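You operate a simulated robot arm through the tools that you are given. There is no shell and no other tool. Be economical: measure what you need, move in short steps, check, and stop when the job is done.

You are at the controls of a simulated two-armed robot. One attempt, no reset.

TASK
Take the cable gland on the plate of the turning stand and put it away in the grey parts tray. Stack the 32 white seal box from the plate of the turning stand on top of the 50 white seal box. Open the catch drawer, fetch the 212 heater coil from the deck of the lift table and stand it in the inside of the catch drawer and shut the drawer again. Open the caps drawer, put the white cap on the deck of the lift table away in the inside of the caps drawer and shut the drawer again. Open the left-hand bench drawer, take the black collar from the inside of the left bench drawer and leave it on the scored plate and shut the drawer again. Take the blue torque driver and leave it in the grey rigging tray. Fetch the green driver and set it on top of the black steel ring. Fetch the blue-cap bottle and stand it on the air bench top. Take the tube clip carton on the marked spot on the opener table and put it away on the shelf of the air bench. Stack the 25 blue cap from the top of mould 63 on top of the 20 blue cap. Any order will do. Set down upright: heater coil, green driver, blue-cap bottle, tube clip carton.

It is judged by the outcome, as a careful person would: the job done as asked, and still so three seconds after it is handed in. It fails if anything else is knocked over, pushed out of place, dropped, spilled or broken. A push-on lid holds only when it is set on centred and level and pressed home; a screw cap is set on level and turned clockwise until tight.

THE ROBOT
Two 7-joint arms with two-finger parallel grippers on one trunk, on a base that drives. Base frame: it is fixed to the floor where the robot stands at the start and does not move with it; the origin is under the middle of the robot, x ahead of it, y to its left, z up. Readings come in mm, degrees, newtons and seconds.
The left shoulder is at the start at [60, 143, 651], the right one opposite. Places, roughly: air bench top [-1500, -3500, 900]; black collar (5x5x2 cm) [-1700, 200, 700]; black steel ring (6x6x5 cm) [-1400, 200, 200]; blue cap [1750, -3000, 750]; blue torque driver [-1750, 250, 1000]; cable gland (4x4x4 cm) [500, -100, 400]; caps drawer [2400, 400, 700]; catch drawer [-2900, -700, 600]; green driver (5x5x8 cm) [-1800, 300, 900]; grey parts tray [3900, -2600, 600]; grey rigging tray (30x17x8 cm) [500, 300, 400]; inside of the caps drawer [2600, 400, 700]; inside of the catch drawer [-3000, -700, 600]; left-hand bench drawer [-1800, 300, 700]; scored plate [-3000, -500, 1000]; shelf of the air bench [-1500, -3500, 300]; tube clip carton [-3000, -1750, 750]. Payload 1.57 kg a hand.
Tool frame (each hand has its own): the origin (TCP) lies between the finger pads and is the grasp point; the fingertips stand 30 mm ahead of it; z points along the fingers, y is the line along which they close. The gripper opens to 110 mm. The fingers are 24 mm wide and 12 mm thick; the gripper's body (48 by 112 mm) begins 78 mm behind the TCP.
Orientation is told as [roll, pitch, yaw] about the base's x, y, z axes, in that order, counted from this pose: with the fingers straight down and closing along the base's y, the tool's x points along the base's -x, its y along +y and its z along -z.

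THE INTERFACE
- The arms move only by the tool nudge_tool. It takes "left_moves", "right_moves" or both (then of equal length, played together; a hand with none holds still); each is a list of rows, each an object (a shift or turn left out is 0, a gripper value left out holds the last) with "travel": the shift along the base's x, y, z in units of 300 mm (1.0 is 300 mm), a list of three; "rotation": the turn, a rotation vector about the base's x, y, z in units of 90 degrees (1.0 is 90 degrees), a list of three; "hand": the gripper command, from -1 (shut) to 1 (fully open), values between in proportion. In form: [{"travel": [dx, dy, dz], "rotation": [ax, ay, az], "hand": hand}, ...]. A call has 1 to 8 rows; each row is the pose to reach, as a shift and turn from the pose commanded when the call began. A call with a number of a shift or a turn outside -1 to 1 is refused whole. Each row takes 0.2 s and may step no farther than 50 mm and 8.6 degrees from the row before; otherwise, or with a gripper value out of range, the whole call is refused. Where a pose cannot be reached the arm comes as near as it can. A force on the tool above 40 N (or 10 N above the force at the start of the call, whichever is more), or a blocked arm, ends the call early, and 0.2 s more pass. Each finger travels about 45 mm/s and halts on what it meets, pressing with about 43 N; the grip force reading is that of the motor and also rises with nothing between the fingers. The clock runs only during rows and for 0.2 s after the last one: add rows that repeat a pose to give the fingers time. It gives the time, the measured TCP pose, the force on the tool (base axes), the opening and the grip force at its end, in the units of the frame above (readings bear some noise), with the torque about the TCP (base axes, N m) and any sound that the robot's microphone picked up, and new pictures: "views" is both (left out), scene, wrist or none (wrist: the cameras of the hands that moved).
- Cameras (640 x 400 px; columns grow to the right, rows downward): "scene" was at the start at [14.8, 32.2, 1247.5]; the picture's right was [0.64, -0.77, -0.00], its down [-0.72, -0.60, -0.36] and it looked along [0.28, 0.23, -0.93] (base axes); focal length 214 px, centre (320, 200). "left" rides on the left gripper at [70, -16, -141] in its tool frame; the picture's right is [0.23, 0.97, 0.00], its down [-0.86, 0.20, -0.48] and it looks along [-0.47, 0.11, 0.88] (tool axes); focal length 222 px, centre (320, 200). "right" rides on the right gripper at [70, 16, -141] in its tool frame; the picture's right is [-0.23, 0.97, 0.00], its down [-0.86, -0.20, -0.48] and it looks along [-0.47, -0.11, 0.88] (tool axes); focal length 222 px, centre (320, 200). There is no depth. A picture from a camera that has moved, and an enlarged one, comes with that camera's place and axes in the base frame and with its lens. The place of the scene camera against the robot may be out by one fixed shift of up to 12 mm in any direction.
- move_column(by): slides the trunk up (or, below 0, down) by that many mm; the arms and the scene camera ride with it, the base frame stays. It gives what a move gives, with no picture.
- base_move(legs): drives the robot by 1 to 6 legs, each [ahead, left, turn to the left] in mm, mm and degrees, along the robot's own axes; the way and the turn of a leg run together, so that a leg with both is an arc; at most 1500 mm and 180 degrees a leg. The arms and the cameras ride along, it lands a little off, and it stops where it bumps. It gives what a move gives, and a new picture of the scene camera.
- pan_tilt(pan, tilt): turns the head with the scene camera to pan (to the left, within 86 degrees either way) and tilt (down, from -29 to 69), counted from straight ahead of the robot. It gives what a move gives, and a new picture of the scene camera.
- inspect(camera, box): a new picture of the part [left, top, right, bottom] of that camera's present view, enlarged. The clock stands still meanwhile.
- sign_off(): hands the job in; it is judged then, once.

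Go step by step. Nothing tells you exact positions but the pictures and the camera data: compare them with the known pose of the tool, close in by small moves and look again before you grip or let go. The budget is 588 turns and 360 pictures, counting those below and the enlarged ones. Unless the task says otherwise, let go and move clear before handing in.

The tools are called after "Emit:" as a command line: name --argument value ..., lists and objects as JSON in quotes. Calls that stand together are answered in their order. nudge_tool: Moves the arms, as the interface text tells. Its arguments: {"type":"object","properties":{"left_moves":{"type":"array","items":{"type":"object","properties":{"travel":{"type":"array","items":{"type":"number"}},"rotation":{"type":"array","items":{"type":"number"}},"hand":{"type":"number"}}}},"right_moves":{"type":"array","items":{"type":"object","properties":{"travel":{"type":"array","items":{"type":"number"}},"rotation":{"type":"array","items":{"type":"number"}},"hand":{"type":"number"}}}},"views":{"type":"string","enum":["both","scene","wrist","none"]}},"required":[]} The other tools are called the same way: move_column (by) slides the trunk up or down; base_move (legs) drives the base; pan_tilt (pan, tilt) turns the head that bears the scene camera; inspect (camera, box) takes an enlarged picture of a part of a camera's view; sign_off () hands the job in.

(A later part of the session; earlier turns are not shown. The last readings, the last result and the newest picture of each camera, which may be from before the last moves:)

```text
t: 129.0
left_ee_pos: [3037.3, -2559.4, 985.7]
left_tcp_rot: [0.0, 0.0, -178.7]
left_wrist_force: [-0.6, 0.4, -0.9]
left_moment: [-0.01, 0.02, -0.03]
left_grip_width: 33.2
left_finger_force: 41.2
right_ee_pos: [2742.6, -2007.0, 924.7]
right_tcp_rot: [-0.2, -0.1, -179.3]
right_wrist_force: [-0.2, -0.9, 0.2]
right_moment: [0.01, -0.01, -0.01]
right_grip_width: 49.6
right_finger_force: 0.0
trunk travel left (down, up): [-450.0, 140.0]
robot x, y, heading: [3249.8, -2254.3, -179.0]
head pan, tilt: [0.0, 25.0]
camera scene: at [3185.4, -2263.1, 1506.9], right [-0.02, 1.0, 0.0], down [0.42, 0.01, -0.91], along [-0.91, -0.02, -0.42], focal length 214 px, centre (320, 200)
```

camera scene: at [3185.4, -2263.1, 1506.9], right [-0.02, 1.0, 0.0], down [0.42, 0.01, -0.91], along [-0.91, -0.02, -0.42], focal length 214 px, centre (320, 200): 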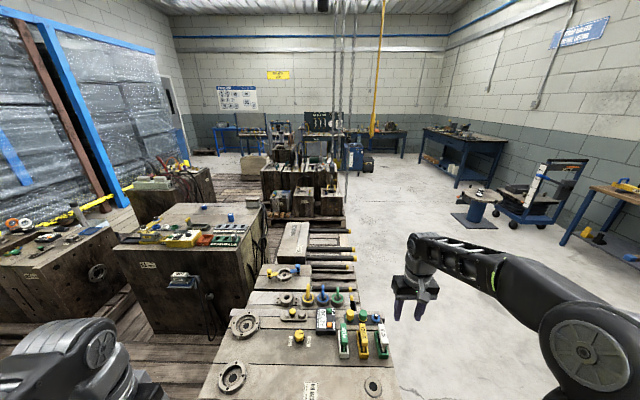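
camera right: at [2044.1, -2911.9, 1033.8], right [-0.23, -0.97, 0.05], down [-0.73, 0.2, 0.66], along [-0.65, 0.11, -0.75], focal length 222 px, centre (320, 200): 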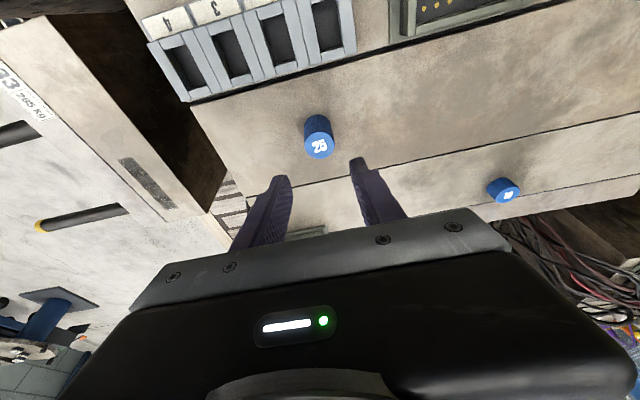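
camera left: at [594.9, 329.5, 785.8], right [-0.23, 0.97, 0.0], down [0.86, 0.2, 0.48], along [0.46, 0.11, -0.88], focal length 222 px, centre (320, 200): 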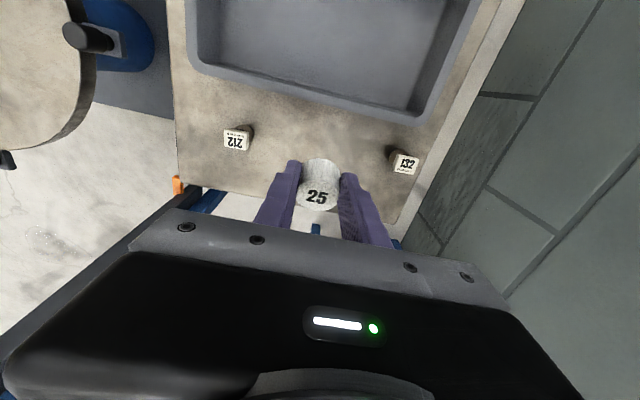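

Emit:
base_move --legs '[[-90, 0, -1], [0, -850, 0], [0, 0, -90], [500, 800, 0]]'

```text
t: 142.5
left_ee_pos: [2229.2, -709.0, 984.8]
left_tcp_rot: [-0.1, 0.1, 91.2]
left_wrist_force: [-0.2, -0.1, -0.7]
left_moment: [-0.05, -0.01, 0.02]
left_grip_width: 33.4
left_finger_force: 41.4
right_ee_pos: [2780.3, -416.0, 924.6]
right_tcp_rot: [-0.1, -0.2, 90.4]
right_wrist_force: [0.0, 0.0, 0.6]
right_moment: [0.0, -0.03, 0.05]
right_grip_width: 49.4
right_finger_force: 0.2
trunk travel left (down, up): [-450.0, 140.0]
robot x, y, heading: [2531.2, -915.9, 91.1]
head pan, tilt: [0.0, 25.0]
camera scene: at [2529.8, -859.5, 1506.9], right [1.0, 0.02, 0.0], down [0.01, -0.42, -0.91], along [-0.02, 0.91, -0.42], focal length 214 px, centre (320, 200)
```

scene: 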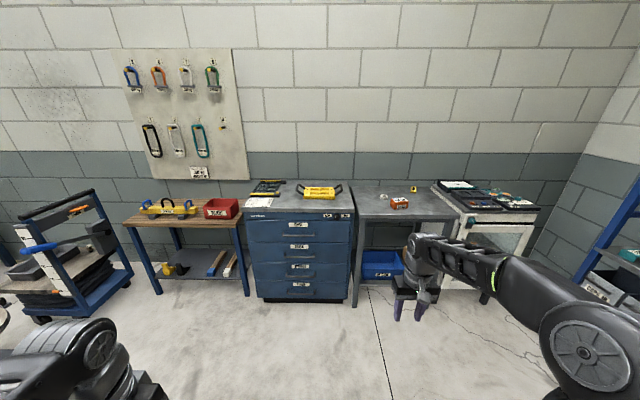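

Emit:
inspect --camera "scene" --box '[220, 160, 380, 310]'

Emit:
inspect --camera "scene" --box '[370, 150, 640, 320]'

```text
2.67 times, centred on (300, 235) of scene
camera zoom: at [2529.8, -859.5, 1506.9], right [1.0, 0.02, 0.0], down [0.01, -0.42, -0.91], along [-0.02, 0.91, -0.42], focal length 572 px, centre (373, 107)
```

zoom: 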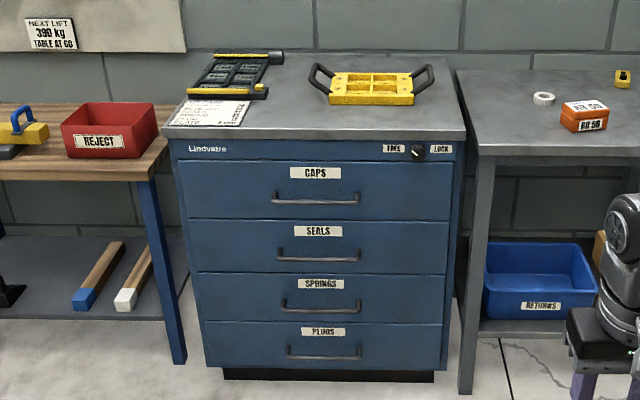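

```text
2.35 times, centred on (505, 235) of scene
camera zoom: at [2529.8, -859.5, 1506.9], right [1.0, 0.02, 0.0], down [0.01, -0.42, -0.91], along [-0.02, 0.91, -0.42], focal length 505 px, centre (-115, 118)
```

zoom: 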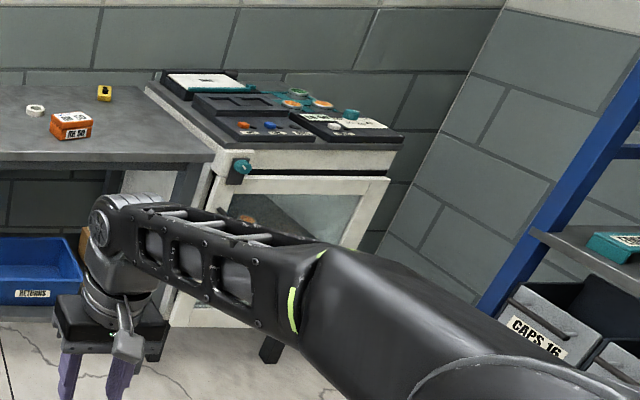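

Emit:
inspect --camera "scene" --box '[310, 200, 350, 226]'

Emit:
inspect --camera "scene" --box '[240, 205, 350, 280]'

```text
15.38 times, centred on (330, 213) of scene
camera zoom: at [2529.8, -859.5, 1506.9], right [1.0, 0.02, 0.0], down [0.01, -0.42, -0.91], along [-0.02, 0.91, -0.42], focal length 3300 px, centre (166, 0)
```

zoom: 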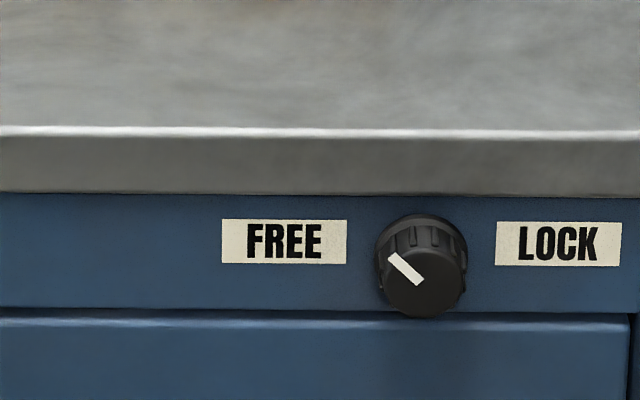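

```text
5.33 times, centred on (295, 242) of scene
camera zoom: at [2529.8, -859.5, 1506.9], right [1.0, 0.02, 0.0], down [0.01, -0.42, -0.91], along [-0.02, 0.91, -0.42], focal length 1144 px, centre (453, -27)
```

zoom: 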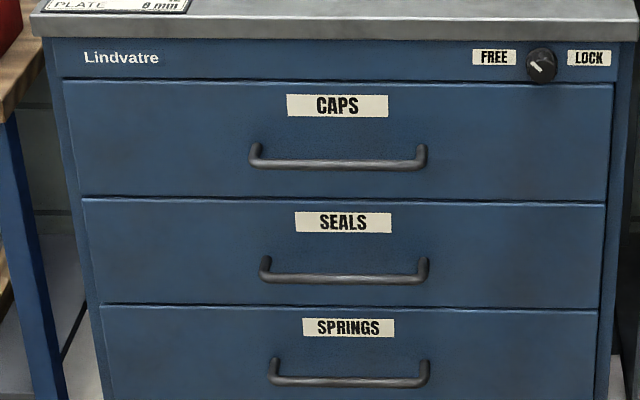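

Top drawer is CAPS and its lock points to FREE. Pull the right hand back and drive up in front of the cabinet.

Emit:
nudge_tool --right_moves '[{"travel": [0, -0.15, 0]}, {"travel": [0, -0.3, 0]}, {"travel": [0, -0.45, 0]}, {"travel": [0, -0.6, 0]}]' --views "none"

Emit:
base_move --legs '[[630, 220, -1]]'

Emit:
pan_tilt --pan 0 --tilt 50

```text
t: 143.5
left_ee_pos: [2230.0, -709.0, 986.5]
left_tcp_rot: [0.1, 0.1, 91.2]
left_wrist_force: [-0.3, -0.8, -0.4]
left_moment: [0.04, 0.0, 0.01]
left_grip_width: 33.3
left_finger_force: 41.6
right_ee_pos: [2781.9, -596.4, 925.2]
right_tcp_rot: [-0.1, -0.3, 90.5]
right_wrist_force: [-0.4, 0.5, -0.4]
right_moment: [0.03, 0.02, -0.01]
right_grip_width: 49.5
right_finger_force: 0.1
trunk travel left (down, up): [-450.0, 140.0]
robot x, y, heading: [2528.0, -920.7, 91.1]
head pan, tilt: [0.0, 25.0]
```

```text
t: 147.2
left_ee_pos: [2003.7, -75.1, 984.9]
left_tcp_rot: [-0.1, 0.2, 90.4]
left_wrist_force: [-0.3, -0.6, 0.3]
left_moment: [0.01, 0.03, 0.01]
left_grip_width: 33.3
left_finger_force: 42.0
right_ee_pos: [2557.5, 28.7, 925.5]
right_tcp_rot: [0.0, -0.3, 89.7]
right_wrist_force: [-0.7, -0.5, 0.0]
right_moment: [-0.02, 0.0, -0.03]
right_grip_width: 49.7
right_finger_force: 0.2
trunk travel left (down, up): [-450.0, 140.0]
robot x, y, heading: [2300.6, -288.7, 90.4]
head pan, tilt: [0.0, 25.0]
camera scene: at [2302.3, -231.4, 1506.9], right [1.0, 0.0, 0.0], down [0.0, -0.42, -0.91], along [0.0, 0.91, -0.42], focal length 214 px, centre (320, 200)
```

scene: 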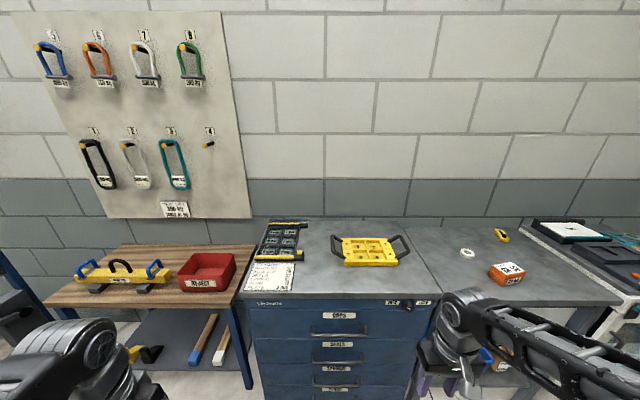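

```text
t: 148.1
left_ee_pos: [2004.1, -75.9, 986.4]
left_tcp_rot: [0.0, 0.0, 90.4]
left_wrist_force: [0.0, -0.5, -1.0]
left_moment: [0.02, 0.01, 0.01]
left_grip_width: 33.2
left_finger_force: 41.0
right_ee_pos: [2558.0, 29.0, 924.2]
right_tcp_rot: [-0.1, -0.2, 89.7]
right_wrist_force: [0.1, -0.9, -0.7]
right_moment: [0.01, 0.0, 0.0]
right_grip_width: 49.5
right_finger_force: 0.1
trunk travel left (down, up): [-450.0, 140.0]
robot x, y, heading: [2301.1, -290.1, 90.0]
head pan, tilt: [0.0, 50.0]
camera scene: at [2302.6, -247.0, 1469.5], right [1.0, 0.0, 0.0], down [0.0, -0.77, -0.64], along [0.0, 0.64, -0.77], focal length 214 px, centre (320, 200)
```

scene: 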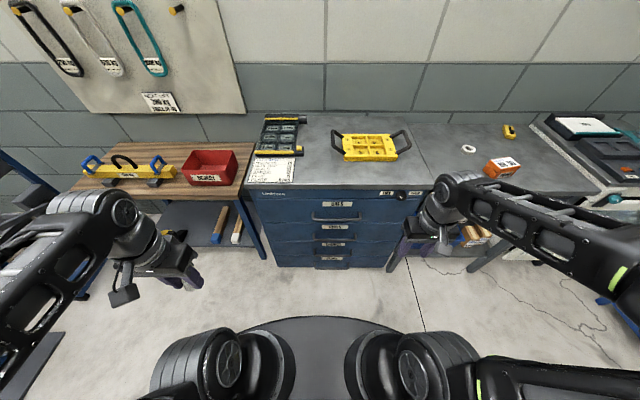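

Emit:
nudge_tool --right_moves '[{"travel": [-0.06, 0.02, -0.02], "rotation": [0, 0, -0.09], "hand": 0.3}, {"travel": [-0.12, 0.04, -0.04], "rotation": [0, 0, -0.18]}, {"travel": [-0.18, 0.06, -0.06], "rotation": [0, 0, -0.27]}, {"travel": [-0.24, 0.08, -0.08], "rotation": [0, 0, -0.36]}, {"travel": [-0.3, 0.1, -0.1], "rotation": [0, 0, -0.45]}, {"travel": [-0.36, 0.12, -0.12], "rotation": [0, 0, -0.54]}, {"travel": [-0.42, 0.14, -0.14], "rotation": [0, 0, -0.63]}, {"travel": [-0.46, 0.16, -0.15], "rotation": [0, 0, -0.72]}]' --views "none"

Emit:
nudge_tool --right_moves '[{"rotation": [0, 0, -0.09]}, {"rotation": [0, 0, -0.18]}, {"rotation": [0, 0, -0.277]}]' --views "none"

Emit:
nudge_tool --right_moves '[{"rotation": [0.09, 0, 0]}, {"rotation": [0.18, 0, 0]}, {"rotation": [0.27, 0, 0]}, {"rotation": [0.36, 0, 0]}, {"rotation": [0.45, 0, 0]}, {"rotation": [0.54, 0, 0]}]' --views "both"

```text
t: 149.9
left_ee_pos: [2004.3, -76.3, 984.6]
left_tcp_rot: [0.0, -0.1, 90.4]
left_wrist_force: [1.0, 0.2, -0.1]
left_moment: [-0.03, 0.03, 0.03]
left_grip_width: 33.4
left_finger_force: 40.8
right_ee_pos: [2419.9, 77.8, 880.1]
right_tcp_rot: [0.0, -0.2, 24.8]
right_wrist_force: [0.1, 0.2, 0.8]
right_moment: [0.06, -0.02, -0.03]
right_grip_width: 71.6
right_finger_force: 0.0
trunk travel left (down, up): [-450.0, 140.0]
robot x, y, heading: [2304.3, -289.0, 90.3]
head pan, tilt: [0.0, 50.0]
```

```text
refused: row 3 steps farther than a row can; nothing moved
```

```text
t: 151.3
left_ee_pos: [2003.8, -76.5, 985.6]
left_tcp_rot: [0.0, 0.0, 90.4]
left_wrist_force: [-0.2, -0.6, -0.6]
left_moment: [0.01, -0.03, 0.01]
left_grip_width: 33.2
left_finger_force: 41.7
right_ee_pos: [2382.3, 143.3, 916.9]
right_tcp_rot: [40.4, -16.6, 18.6]
right_wrist_force: [1.2, 0.6, -1.0]
right_moment: [0.0, 0.13, 0.09]
right_grip_width: 71.4
right_finger_force: 0.0
right hand out of reach, approached as far as the arm can: row 3, 4, 5, 6
trunk travel left (down, up): [-450.0, 140.0]
robot x, y, heading: [2299.7, -292.1, 90.2]
head pan, tilt: [0.0, 50.0]
camera scene: at [2302.2, -247.9, 1469.5], right [1.0, 0.0, 0.0], down [0.0, -0.77, -0.64], along [0.0, 0.64, -0.77], focal length 214 px, centre (320, 200)
camera right: at [2312.2, 34.9, 1010.8], right [-0.2, 0.71, 0.67], down [0.86, -0.2, 0.47], along [0.47, 0.67, -0.58], focal length 222 px, centre (320, 200)
```

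scene: 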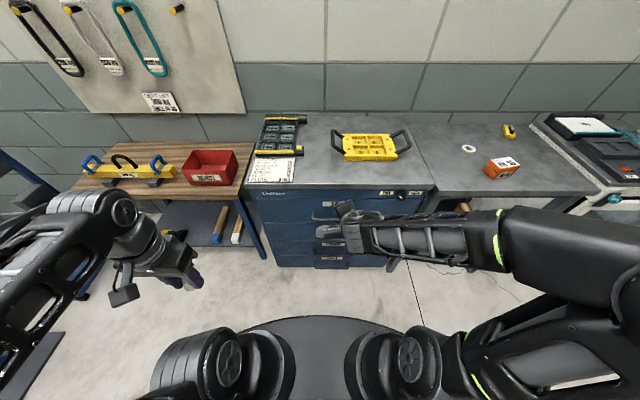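
right: 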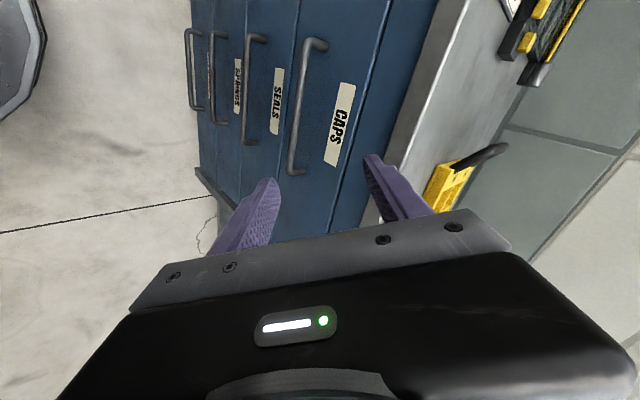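

Emit:
base_move --legs '[[-150, 0, 0]]'

Emit:
nudge_tool --right_moves '[{"travel": [0, 0.12, -0.05], "rotation": [0, 0.04, -0.06]}, {"travel": [0, 0.25, -0.1], "rotation": [0, 0.09, -0.12]}, {"travel": [0, 0.4, -0.15], "rotation": [0, 0.14, -0.18]}, {"travel": [0, 0.5, -0.2], "rotation": [0.02, 0.17, -0.22]}]' --views "both"

```text
t: 152.7
left_ee_pos: [2004.2, -225.4, 985.5]
left_tcp_rot: [0.0, 0.0, 90.3]
left_wrist_force: [0.3, 0.2, 0.8]
left_moment: [0.0, -0.01, 0.02]
left_grip_width: 33.0
left_finger_force: 41.2
right_ee_pos: [2383.3, -8.6, 916.5]
right_tcp_rot: [40.4, -16.5, 18.4]
right_wrist_force: [-0.2, 0.1, 0.8]
right_moment: [0.01, 0.0, 0.02]
right_grip_width: 71.6
right_finger_force: 0.0
trunk travel left (down, up): [-450.0, 140.0]
robot x, y, heading: [2301.6, -442.4, 90.0]
head pan, tilt: [0.0, 50.0]
camera scene: at [2303.0, -398.1, 1469.5], right [1.0, 0.0, 0.0], down [0.0, -0.77, -0.64], along [0.0, 0.64, -0.77], focal length 214 px, centre (320, 200)
```

scene: 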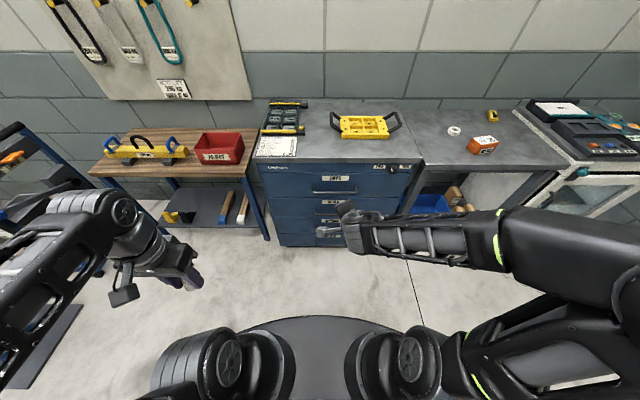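

```text
t: 153.7
left_ee_pos: [2004.9, -225.9, 985.0]
left_tcp_rot: [0.0, 0.0, 90.3]
left_wrist_force: [-0.4, -0.8, 0.0]
left_moment: [-0.01, -0.02, 0.02]
left_grip_width: 33.3
left_finger_force: 41.3
right_ee_pos: [2385.0, 145.1, 855.4]
right_tcp_rot: [44.3, -1.7, -1.8]
right_wrist_force: [0.1, 0.0, -1.1]
right_moment: [-0.02, 0.03, 0.02]
right_grip_width: 71.5
right_finger_force: 0.0
trunk travel left (down, up): [-450.0, 140.0]
robot x, y, heading: [2300.3, -439.6, 90.2]
head pan, tilt: [0.0, 50.0]
camera scene: at [2302.9, -396.2, 1469.4], right [1.0, 0.0, 0.0], down [0.0, -0.77, -0.64], along [0.0, 0.64, -0.77], focal length 214 px, centre (320, 200)
camera right: at [2308.4, 59.2, 967.6], right [0.23, 0.69, 0.69], down [0.83, -0.5, 0.23], along [0.5, 0.52, -0.69], focal length 222 px, centre (320, 200)
```

scene: 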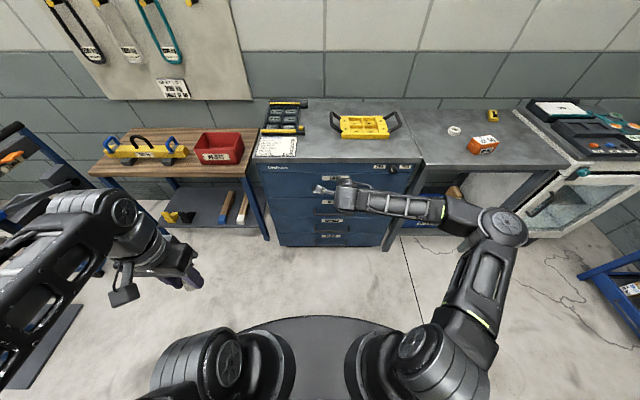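
right: 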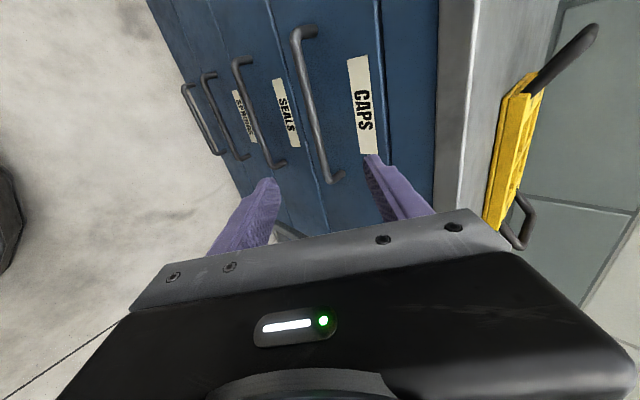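

Emit:
nudge_tool --right_moves '[{"travel": [-0.01, 0.1, -0.1]}, {"travel": [-0.02, 0.2, -0.2]}, {"travel": [-0.033, 0.3, -0.3]}]' --views "both"

Emit:
inspect --camera "right" --box '[200, 50, 440, 230]'

Emit:
inspect --camera "scene" --box '[280, 150, 440, 250]'

```text
t: 154.5
left_ee_pos: [2005.4, -225.4, 985.6]
left_tcp_rot: [-0.1, 0.1, 90.3]
left_wrist_force: [0.3, -0.3, 0.2]
left_moment: [0.02, -0.02, -0.04]
left_grip_width: 33.5
left_finger_force: 41.3
right_ee_pos: [2372.8, 233.6, 766.0]
right_tcp_rot: [44.3, -1.9, -1.9]
right_wrist_force: [-0.3, 0.6, 0.5]
right_moment: [-0.01, 0.04, 0.0]
right_grip_width: 71.6
right_finger_force: 0.2
trunk travel left (down, up): [-450.0, 140.0]
robot x, y, heading: [2301.7, -441.4, 90.3]
head pan, tilt: [0.0, 50.0]
camera scene: at [2302.8, -396.4, 1469.4], right [1.0, 0.0, 0.0], down [0.0, -0.77, -0.64], along [0.0, 0.64, -0.77], focal length 214 px, centre (320, 200)
camera right: at [2297.3, 148.0, 876.8], right [0.23, 0.69, 0.69], down [0.83, -0.51, 0.23], along [0.51, 0.52, -0.69], focal length 222 px, centre (320, 200)
```

scene: 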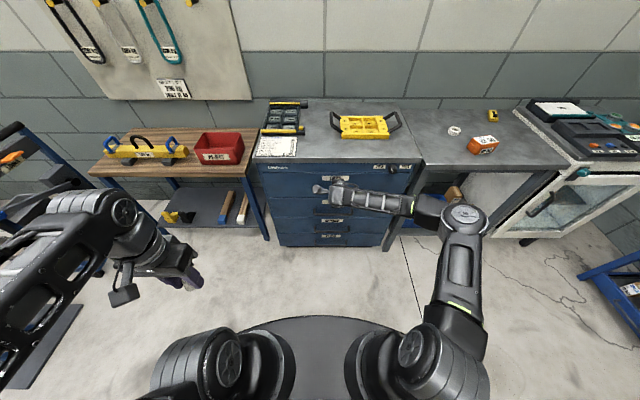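
right: 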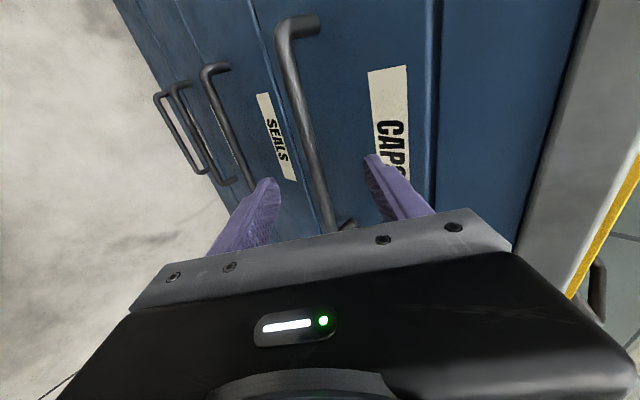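

```text
2.22 times, centred on (320, 140) of right
camera zoom: at [2297.3, 148.0, 876.8], right [0.23, 0.69, 0.69], down [0.83, -0.51, 0.23], along [0.51, 0.52, -0.69], focal length 494 px, centre (320, 333)
```

zoom: 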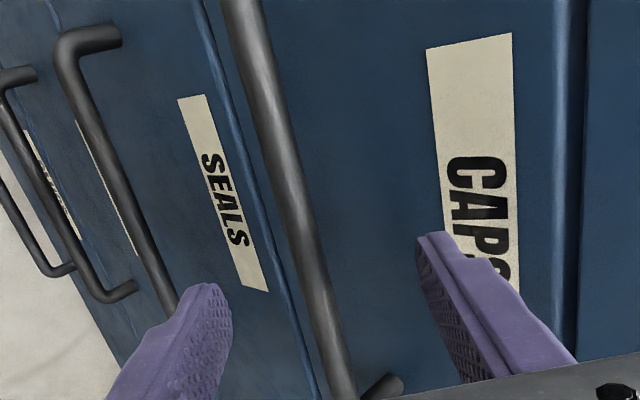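

```text
4.00 times, centred on (360, 200) of scene
camera zoom: at [2302.8, -396.4, 1469.4], right [1.0, 0.0, 0.0], down [0.0, -0.77, -0.64], along [0.0, 0.64, -0.77], focal length 858 px, centre (160, 200)
```

zoom: 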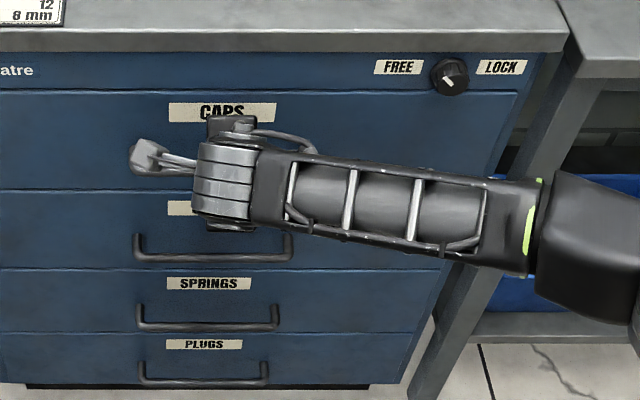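

Emit:
nudge_tool --right_moves '[{"travel": [0, 0, 0], "hand": -0.25}, {"travel": [0, 0.045, -0.045], "hand": -0.25}, {"travel": [0, 0.09, -0.09], "hand": -0.25}, {"travel": [0, 0.12, -0.12], "hand": -0.25}]' --views "wrist"

Emit:
inspect --camera "right" --box '[220, 100, 420, 240]'

```text
t: 155.6
left_ee_pos: [2006.2, -230.3, 987.3]
left_tcp_rot: [0.0, -0.1, 90.1]
left_wrist_force: [0.9, -0.2, 0.4]
left_moment: [0.02, 0.0, -0.03]
left_grip_width: 33.4
left_finger_force: 41.1
right_ee_pos: [2374.0, 264.0, 737.2]
right_tcp_rot: [44.8, -1.6, -2.0]
right_wrist_force: [6.1, -29.3, 20.5]
right_moment: [0.88, 0.19, 0.03]
right_grip_width: 35.8
right_finger_force: 0.1
trunk travel left (down, up): [-450.0, 140.0]
robot x, y, heading: [2300.1, -440.7, 90.0]
head pan, tilt: [0.0, 50.0]
stopped in row 4 (right hand): the force on the tool passed its limit (the readings are from after the stop); the commanded pose is now the measured one
camera right: at [2298.0, 178.7, 848.1], right [0.23, 0.68, 0.69], down [0.83, -0.51, 0.22], along [0.51, 0.52, -0.69], focal length 222 px, centre (320, 200)
```

right: 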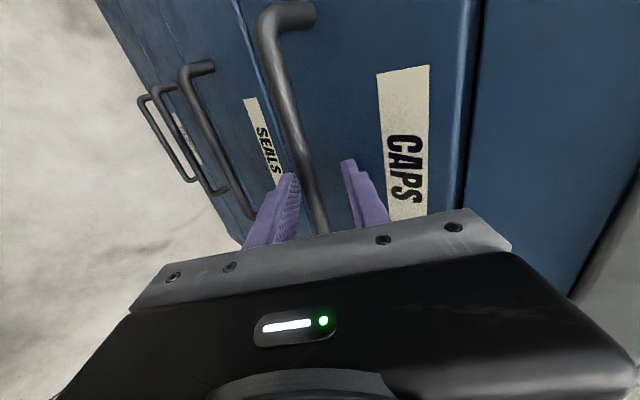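

```text
2.86 times, centred on (320, 170) of right
camera zoom: at [2298.0, 178.7, 848.1], right [0.23, 0.68, 0.69], down [0.83, -0.51, 0.22], along [0.51, 0.52, -0.69], focal length 635 px, centre (320, 286)
```

zoom: 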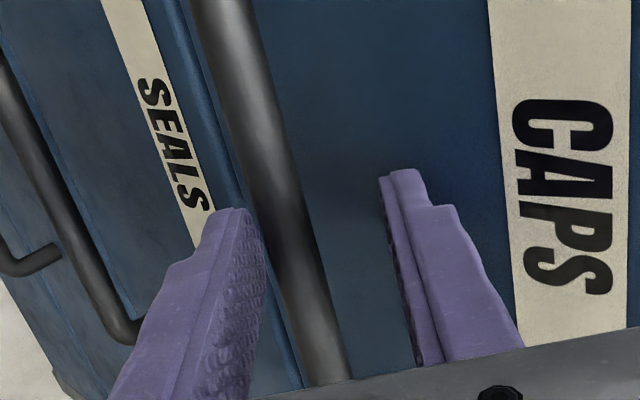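

Emit:
nudge_tool --right_moves '[{"travel": [0, -0.012, 0.012], "hand": -0.25}, {"travel": [0, -0.012, 0.012], "hand": -1}, {"travel": [0, -0.012, 0.012], "hand": -1}, {"travel": [0, -0.012, 0.012], "hand": -1}, {"travel": [0, -0.012, 0.012], "hand": -1}]' --views "wrist"

```text
t: 156.8
left_ee_pos: [2005.6, -225.3, 983.6]
left_tcp_rot: [0.0, 0.2, 90.3]
left_wrist_force: [-0.5, -0.4, 0.2]
left_moment: [-0.01, 0.02, -0.03]
left_grip_width: 33.5
left_finger_force: 41.3
right_ee_pos: [2373.6, 261.4, 729.7]
right_tcp_rot: [43.6, -1.8, -2.0]
right_wrist_force: [0.3, -20.9, -30.4]
right_moment: [-0.45, -0.42, 0.43]
right_grip_width: 13.9
right_finger_force: 30.3
trunk travel left (down, up): [-450.0, 140.0]
robot x, y, heading: [2297.2, -442.4, 89.9]
head pan, tilt: [0.0, 50.0]
camera right: at [2298.0, 178.0, 842.4], right [0.23, 0.7, 0.68], down [0.83, -0.5, 0.23], along [0.51, 0.51, -0.69], focal length 222 px, centre (320, 200)
```

right: 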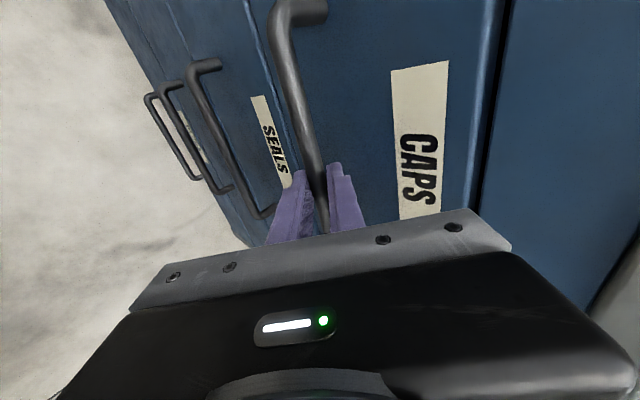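

Handle gripped. Pull the drawer out.

Emit:
nudge_tool --right_moves '[{"travel": [0, -0.02, -0.02]}, {"travel": [0, -0.07, -0.02]}, {"travel": [0, -0.13, -0.02]}, {"travel": [0, -0.2, -0.02]}, {"travel": [0, -0.28, -0.02]}]' --views "scene"

```text
t: 158.0
left_ee_pos: [2005.2, -226.5, 986.0]
left_tcp_rot: [-0.1, 0.0, 90.2]
left_wrist_force: [0.6, 0.2, -0.5]
left_moment: [0.04, 0.01, 0.01]
left_grip_width: 33.3
left_finger_force: 41.6
right_ee_pos: [2374.1, 180.5, 729.6]
right_tcp_rot: [44.4, -1.7, -2.1]
right_wrist_force: [-2.8, -1.7, -10.9]
right_moment: [-0.22, -0.53, 0.47]
right_grip_width: 14.0
right_finger_force: 30.1
trunk travel left (down, up): [-450.0, 140.0]
robot x, y, heading: [2302.0, -439.4, 90.0]
head pan, tilt: [0.0, 50.0]
camera scene: at [2303.0, -397.0, 1469.4], right [1.0, 0.0, 0.0], down [0.0, -0.77, -0.64], along [0.0, 0.64, -0.77], focal length 214 px, centre (320, 200)
```

scene: 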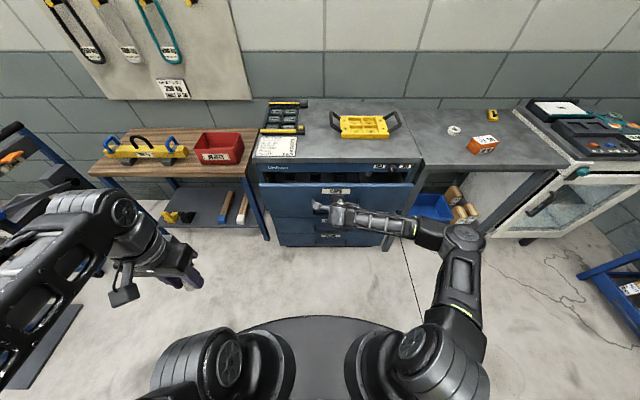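

Emit:
nudge_tool --right_moves '[{"travel": [0, -0.1, -0.01]}, {"travel": [0, -0.2, -0.01]}, {"travel": [0, -0.3, -0.01]}, {"travel": [0, -0.4, -0.01]}, {"travel": [0, -0.5, -0.01]}]' --views "scene"

```text
t: 158.8
left_ee_pos: [2004.3, -227.8, 985.7]
left_tcp_rot: [0.1, -0.1, 90.5]
left_wrist_force: [0.1, -0.6, 0.1]
left_moment: [-0.04, -0.01, -0.01]
left_grip_width: 33.4
left_finger_force: 41.6
right_ee_pos: [2381.8, 122.8, 728.8]
right_tcp_rot: [45.5, -0.4, -0.2]
right_wrist_force: [-3.0, -0.2, 7.4]
right_moment: [0.04, 0.64, 0.82]
right_grip_width: 13.8
right_finger_force: 30.0
right hand out of reach, approached as far as the arm can: row 2, 3
trunk travel left (down, up): [-450.0, 140.0]
robot x, y, heading: [2301.6, -440.3, 90.4]
head pan, tilt: [0.0, 50.0]
stopped in row 3 (right hand): the force on the tool passed its limit (the readings are from after the stop); the commanded pose is now the measured one
camera scene: at [2303.0, -397.7, 1469.4], right [1.0, 0.0, 0.0], down [0.0, -0.77, -0.64], along [0.0, 0.64, -0.77], focal length 214 px, centre (320, 200)
```

scene: 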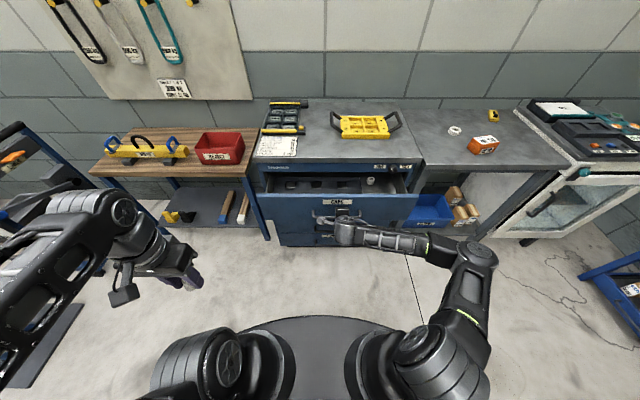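

Emit:
base_move --legs '[[-110, 0, 0]]'

Emit:
inspect --camera "scene" --box '[240, 120, 440, 245]'

```text
t: 160.0
left_ee_pos: [2002.4, -339.4, 985.4]
left_tcp_rot: [-0.2, -0.1, 90.6]
left_wrist_force: [0.1, -0.7, -0.3]
left_moment: [0.0, 0.01, -0.03]
left_grip_width: 33.4
left_finger_force: 41.0
right_ee_pos: [2381.3, 9.9, 728.2]
right_tcp_rot: [45.4, -0.6, -0.3]
right_wrist_force: [-12.0, -0.9, 16.4]
right_moment: [0.22, 0.35, 0.43]
right_grip_width: 13.4
right_finger_force: 30.5
trunk travel left (down, up): [-450.0, 140.0]
robot x, y, heading: [2301.6, -552.0, 90.2]
head pan, tilt: [0.0, 50.0]
camera scene: at [2301.6, -510.2, 1469.6], right [1.0, 0.01, 0.0], down [0.0, -0.77, -0.64], along [0.0, 0.64, -0.77], focal length 214 px, centre (320, 200)
```

scene: 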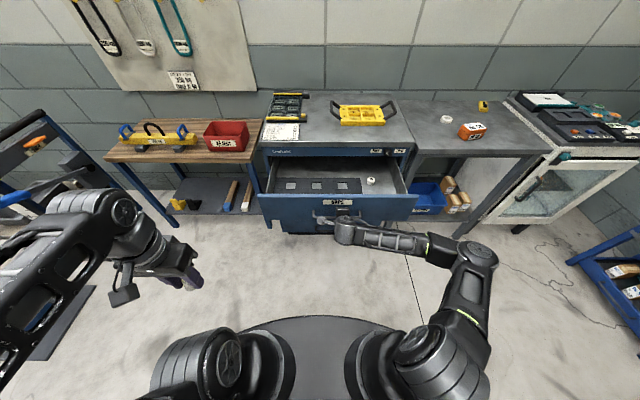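

```text
3.20 times, centred on (340, 182) of scene
camera zoom: at [2301.6, -510.2, 1469.6], right [1.0, 0.01, 0.0], down [0.0, -0.77, -0.64], along [0.0, 0.64, -0.77], focal length 686 px, centre (256, 256)
```

zoom: 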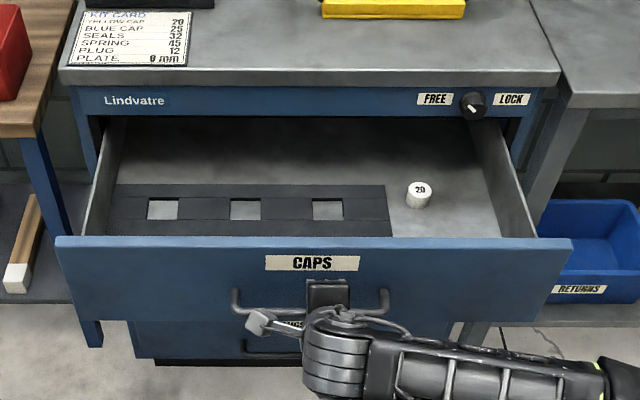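

Drawer is open about 250 mm, with a foam insert and a "20" cap inside. I'll release the handle, withdraw, and shift right so the left hand can set the cap on the free floor at the right.

Emit:
nudge_tool --right_moves '[{"hand": -0.3}, {"hand": -0.3}, {"hand": -0.3}, {"travel": [0, -0.1, 0.1], "hand": -0.3}, {"travel": [0, -0.2, 0.2], "hand": -0.3}, {"travel": [0, -0.3, 0.3], "hand": -0.3}]' --views "scene"

```text
t: 161.4
left_ee_pos: [2004.9, -339.6, 985.8]
left_tcp_rot: [0.0, 0.0, 90.5]
left_wrist_force: [0.1, -0.5, -1.2]
left_moment: [0.0, -0.01, -0.01]
left_grip_width: 33.3
left_finger_force: 41.6
right_ee_pos: [2429.7, -45.5, 815.0]
right_tcp_rot: [44.9, -0.1, 1.0]
right_wrist_force: [-0.5, -0.4, -0.2]
right_moment: [-0.02, 0.04, 0.0]
right_grip_width: 38.8
right_finger_force: 0.0
right hand out of reach, approached as far as the arm can: row 4, 5, 6
trunk travel left (down, up): [-450.0, 140.0]
robot x, y, heading: [2300.8, -552.2, 90.2]
head pan, tilt: [0.0, 50.0]
camera scene: at [2302.7, -508.7, 1469.4], right [1.0, 0.01, 0.0], down [0.0, -0.77, -0.64], along [0.0, 0.64, -0.77], focal length 214 px, centre (320, 200)
```

scene: 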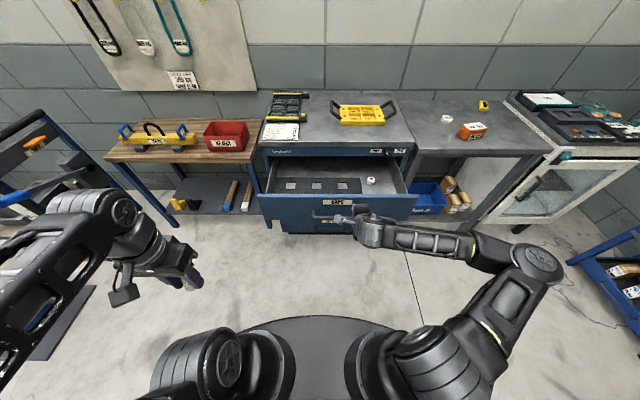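

Emit:
base_move --legs '[[0, -330, 0]]'

Emit:
inspect --camera "scene" --box '[180, 130, 340, 230]'

```text
t: 163.6
left_ee_pos: [2333.0, -335.9, 986.8]
left_tcp_rot: [0.0, -0.1, 90.6]
left_wrist_force: [-0.5, 0.0, 0.1]
left_moment: [0.0, 0.04, -0.04]
left_grip_width: 33.3
left_finger_force: 41.2
right_ee_pos: [2755.9, -41.3, 816.8]
right_tcp_rot: [45.0, 0.0, 1.2]
right_wrist_force: [0.0, 0.6, 0.2]
right_moment: [0.0, 0.02, 0.03]
right_grip_width: 38.6
right_finger_force: 0.1
trunk travel left (down, up): [-450.0, 140.0]
robot x, y, heading: [2627.0, -547.1, 90.4]
head pan, tilt: [0.0, 50.0]
camera scene: at [2631.8, -506.0, 1469.4], right [1.0, 0.01, 0.0], down [0.01, -0.77, -0.64], along [-0.01, 0.64, -0.77], focal length 214 px, centre (320, 200)
```

scene: 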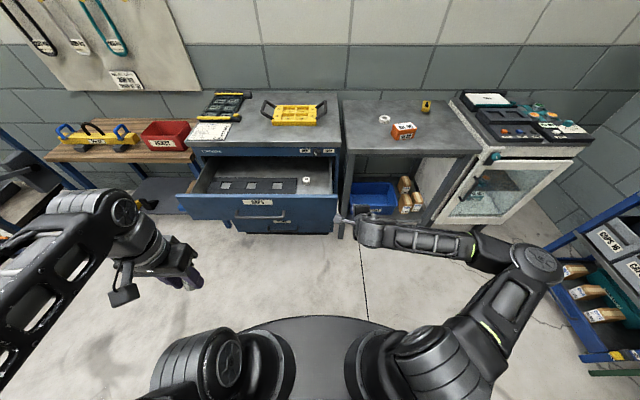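

```text
4.00 times, centred on (260, 180) of scene
camera zoom: at [2631.8, -506.0, 1469.4], right [1.0, 0.01, 0.0], down [0.01, -0.77, -0.64], along [-0.01, 0.64, -0.77], focal length 858 px, centre (560, 280)
```

zoom: 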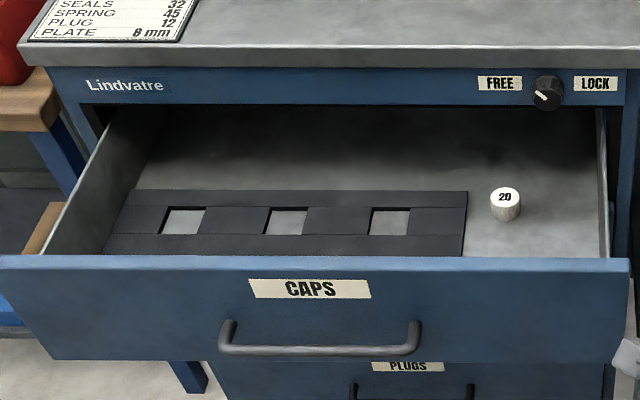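

Emit:
base_move --legs '[[110, 0, 0]]'

Emit:
nudge_tool --left_moves '[{"travel": [0.13, 0.06, 0]}, {"travel": [0.26, 0.12, 0]}, {"travel": [0.39, 0.18, 0]}, {"travel": [0.52, 0.25, 0]}, {"travel": [0.63, 0.36, 0]}, {"travel": [0.72, 0.48, 0]}, {"travel": [0.8, 0.6, 0]}, {"travel": [0.88, 0.72, -0.02]}]' --views "both"

```text
t: 164.8
left_ee_pos: [2330.4, -226.4, 985.9]
left_tcp_rot: [-0.1, 0.1, 90.7]
left_wrist_force: [0.3, 0.1, -1.0]
left_moment: [-0.03, 0.0, 0.04]
left_grip_width: 33.3
left_finger_force: 41.1
right_ee_pos: [2755.7, 70.6, 817.0]
right_tcp_rot: [44.9, -0.2, 1.3]
right_wrist_force: [0.1, -0.7, 0.1]
right_moment: [-0.03, 0.02, 0.0]
right_grip_width: 38.5
right_finger_force: 0.1
trunk travel left (down, up): [-450.0, 140.0]
robot x, y, heading: [2628.7, -436.7, 90.8]
head pan, tilt: [0.0, 50.0]
camera scene: at [2630.2, -394.7, 1469.4], right [1.0, 0.01, 0.0], down [0.01, -0.77, -0.64], along [-0.01, 0.64, -0.77], focal length 214 px, centre (320, 200)
```

scene: 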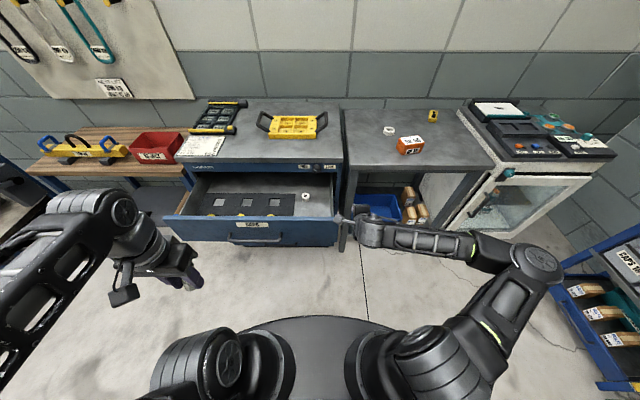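

```text
t: 166.6
left_ee_pos: [2596.2, -8.9, 980.8]
left_tcp_rot: [0.0, 0.0, 90.7]
left_wrist_force: [0.2, -0.1, 0.2]
left_moment: [0.0, -0.02, -0.01]
left_grip_width: 33.1
left_finger_force: 40.8
right_ee_pos: [2755.3, 68.5, 815.7]
right_tcp_rot: [45.0, 0.0, 1.2]
right_wrist_force: [-0.7, 0.8, 0.5]
right_moment: [0.04, -0.01, 0.03]
right_grip_width: 38.7
right_finger_force: 0.1
trunk travel left (down, up): [-450.0, 140.0]
robot x, y, heading: [2628.5, -437.5, 90.3]
head pan, tilt: [0.0, 50.0]
camera scene: at [2630.7, -395.2, 1469.4], right [1.0, 0.01, 0.0], down [0.01, -0.77, -0.64], along [-0.01, 0.64, -0.77], focal length 214 px, centre (320, 200)
camera left: at [2612.0, -78.5, 1121.6], right [-0.97, -0.24, 0.0], down [-0.21, 0.85, 0.48], along [-0.11, 0.46, -0.88], focal length 222 px, centre (320, 200)
```

scene: 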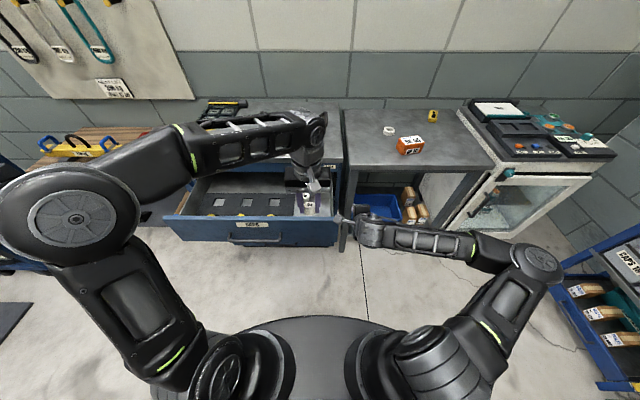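
left: 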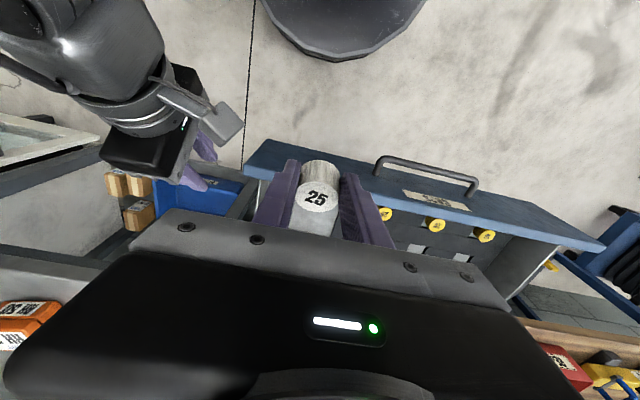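

Emit:
nudge_tool --left_moves '[{"travel": [0.01, 0.15, 0]}, {"travel": [0.02, 0.3, 0]}, {"travel": [0.03, 0.45, -0.03]}, {"travel": [0.03, 0.58, -0.12]}, {"travel": [0.03, 0.61, -0.27]}, {"travel": [0.03, 0.61, -0.42]}]' --views "both"

Emit:
inspect --camera "scene" --box '[260, 150, 380, 250]'

```text
t: 167.9
left_ee_pos: [2605.4, 171.0, 852.3]
left_tcp_rot: [0.0, -0.1, 90.6]
left_wrist_force: [-0.9, 0.0, 0.5]
left_moment: [0.0, -0.03, 0.02]
left_grip_width: 33.2
left_finger_force: 41.3
right_ee_pos: [2756.3, 68.2, 815.7]
right_tcp_rot: [45.0, -0.1, 1.1]
right_wrist_force: [0.0, 0.2, 0.3]
right_moment: [-0.02, 0.0, -0.02]
right_grip_width: 38.6
right_finger_force: 0.1
trunk travel left (down, up): [-450.0, 140.0]
robot x, y, heading: [2627.5, -437.8, 90.4]
head pan, tilt: [0.0, 50.0]
camera scene: at [2630.4, -395.6, 1469.5], right [1.0, 0.01, 0.0], down [0.01, -0.77, -0.64], along [-0.01, 0.64, -0.77], focal length 214 px, centre (320, 200)
camera left: at [2620.9, 102.4, 994.4], right [-0.97, -0.24, 0.0], down [-0.21, 0.85, 0.48], along [-0.11, 0.46, -0.88], focal length 222 px, centre (320, 200)
```

scene: 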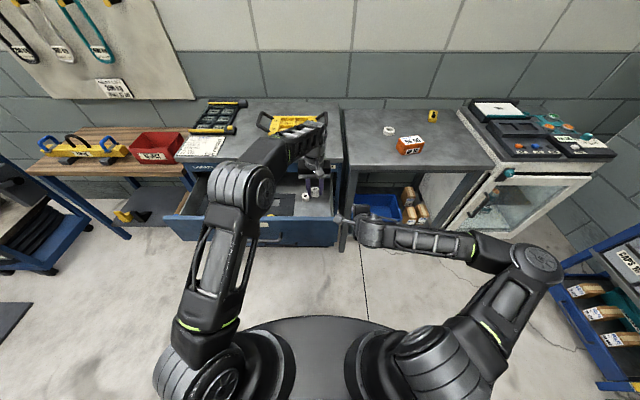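
left: 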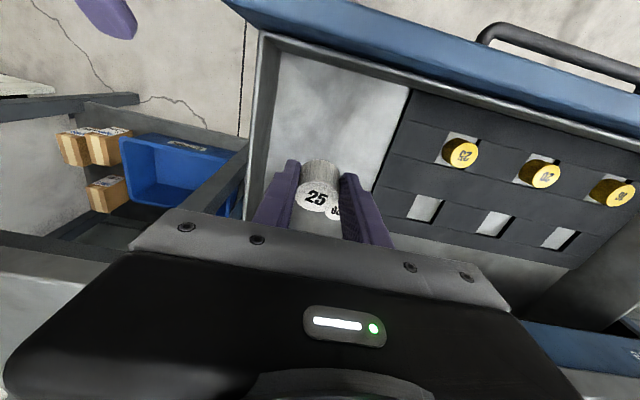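

```text
4.00 times, centred on (320, 200) of scene
camera zoom: at [2630.4, -395.6, 1469.5], right [1.0, 0.01, 0.0], down [0.01, -0.77, -0.64], along [-0.01, 0.64, -0.77], focal length 858 px, centre (320, 200)
```

zoom: 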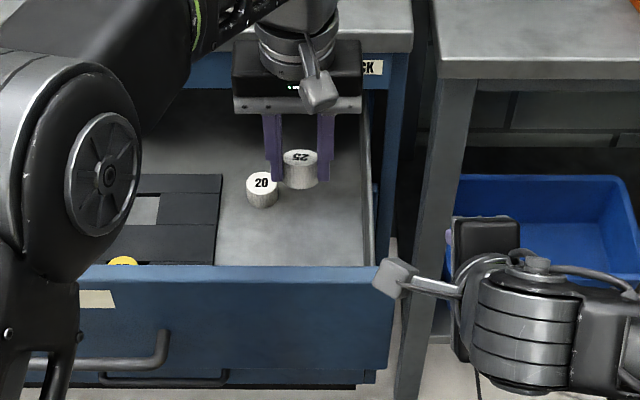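

Emit:
nudge_tool --left_moves '[{"travel": [0, -0.03, -0.1], "rotation": [0.08, 0, 0]}, {"travel": [0, -0.05, -0.2], "rotation": [0.16, 0, 0]}, {"travel": [0, -0.07, -0.28], "rotation": [0.22, 0, 0]}, {"travel": [0, -0.07, -0.33], "rotation": [0.22, 0, 0]}]' --views "wrist"

Emit:
inspect --camera "scene" --box '[280, 170, 340, 220]'

```text
t: 168.9
left_ee_pos: [2604.3, 151.2, 754.8]
left_tcp_rot: [-0.2, -19.8, 90.7]
left_wrist_force: [-1.1, 0.1, 0.4]
left_moment: [-0.02, 0.0, 0.02]
left_grip_width: 33.2
left_finger_force: 41.4
right_ee_pos: [2755.4, 69.0, 815.7]
right_tcp_rot: [45.0, 0.0, 1.2]
right_wrist_force: [-0.8, -0.9, 0.7]
right_moment: [0.0, 0.01, 0.01]
right_grip_width: 38.9
right_finger_force: 0.1
trunk travel left (down, up): [-450.0, 140.0]
robot x, y, heading: [2628.5, -440.4, 90.8]
head pan, tilt: [0.0, 50.0]
camera left: at [2620.2, 38.1, 864.6], right [-0.97, -0.22, -0.08], down [-0.21, 0.64, 0.74], along [-0.11, 0.73, -0.67], focal length 222 px, centre (320, 200)
```

left: 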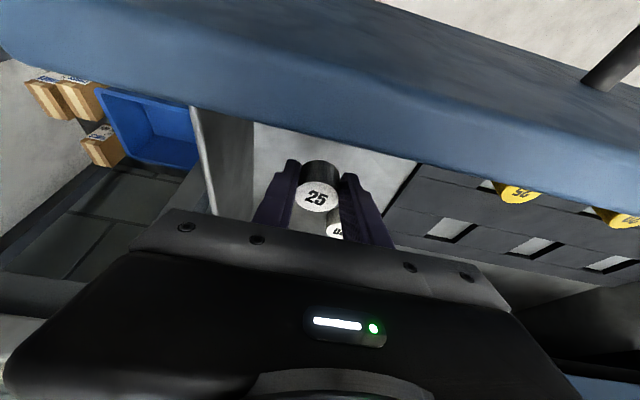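

```text
8.00 times, centred on (310, 195) of scene
camera zoom: at [2630.2, -395.7, 1469.4], right [1.0, 0.01, 0.0], down [0.01, -0.77, -0.64], along [-0.01, 0.64, -0.77], focal length 1716 px, centre (400, 240)
```

zoom: 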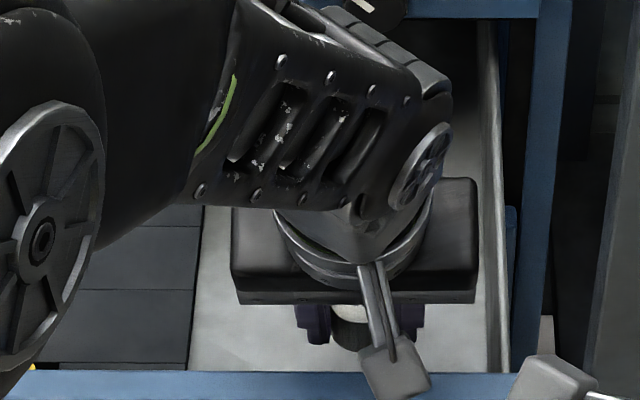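

Emit:
nudge_tool --left_moves '[{"travel": [0.03, 0.1, 0]}, {"travel": [0.05, 0.2, 0]}, {"travel": [0.05, 0.2, -0.03]}, {"travel": [0.05, 0.2, -0.045]}]' --views "wrist"

```text
t: 169.9
left_ee_pos: [2618.2, 210.8, 741.0]
left_tcp_rot: [-0.2, -19.7, 90.7]
left_wrist_force: [0.2, 0.1, -0.9]
left_moment: [0.01, -0.03, 0.01]
left_grip_width: 33.3
left_finger_force: 41.8
right_ee_pos: [2754.9, 69.2, 816.1]
right_tcp_rot: [45.0, -0.2, 1.2]
right_wrist_force: [-0.7, -0.4, 0.1]
right_moment: [0.0, 0.0, -0.03]
right_grip_width: 38.6
right_finger_force: 0.0
trunk travel left (down, up): [-450.0, 140.0]
robot x, y, heading: [2626.7, -438.1, 90.5]
head pan, tilt: [0.0, 50.0]
camera left: at [2635.1, 98.6, 851.0], right [-0.97, -0.22, -0.08], down [-0.21, 0.64, 0.74], along [-0.11, 0.73, -0.67], focal length 222 px, centre (320, 200)
```

left: 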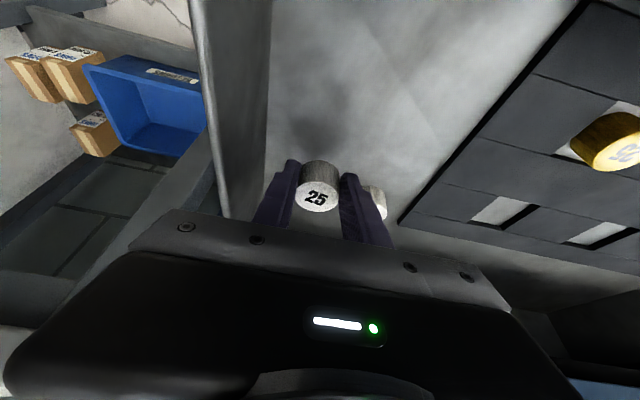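

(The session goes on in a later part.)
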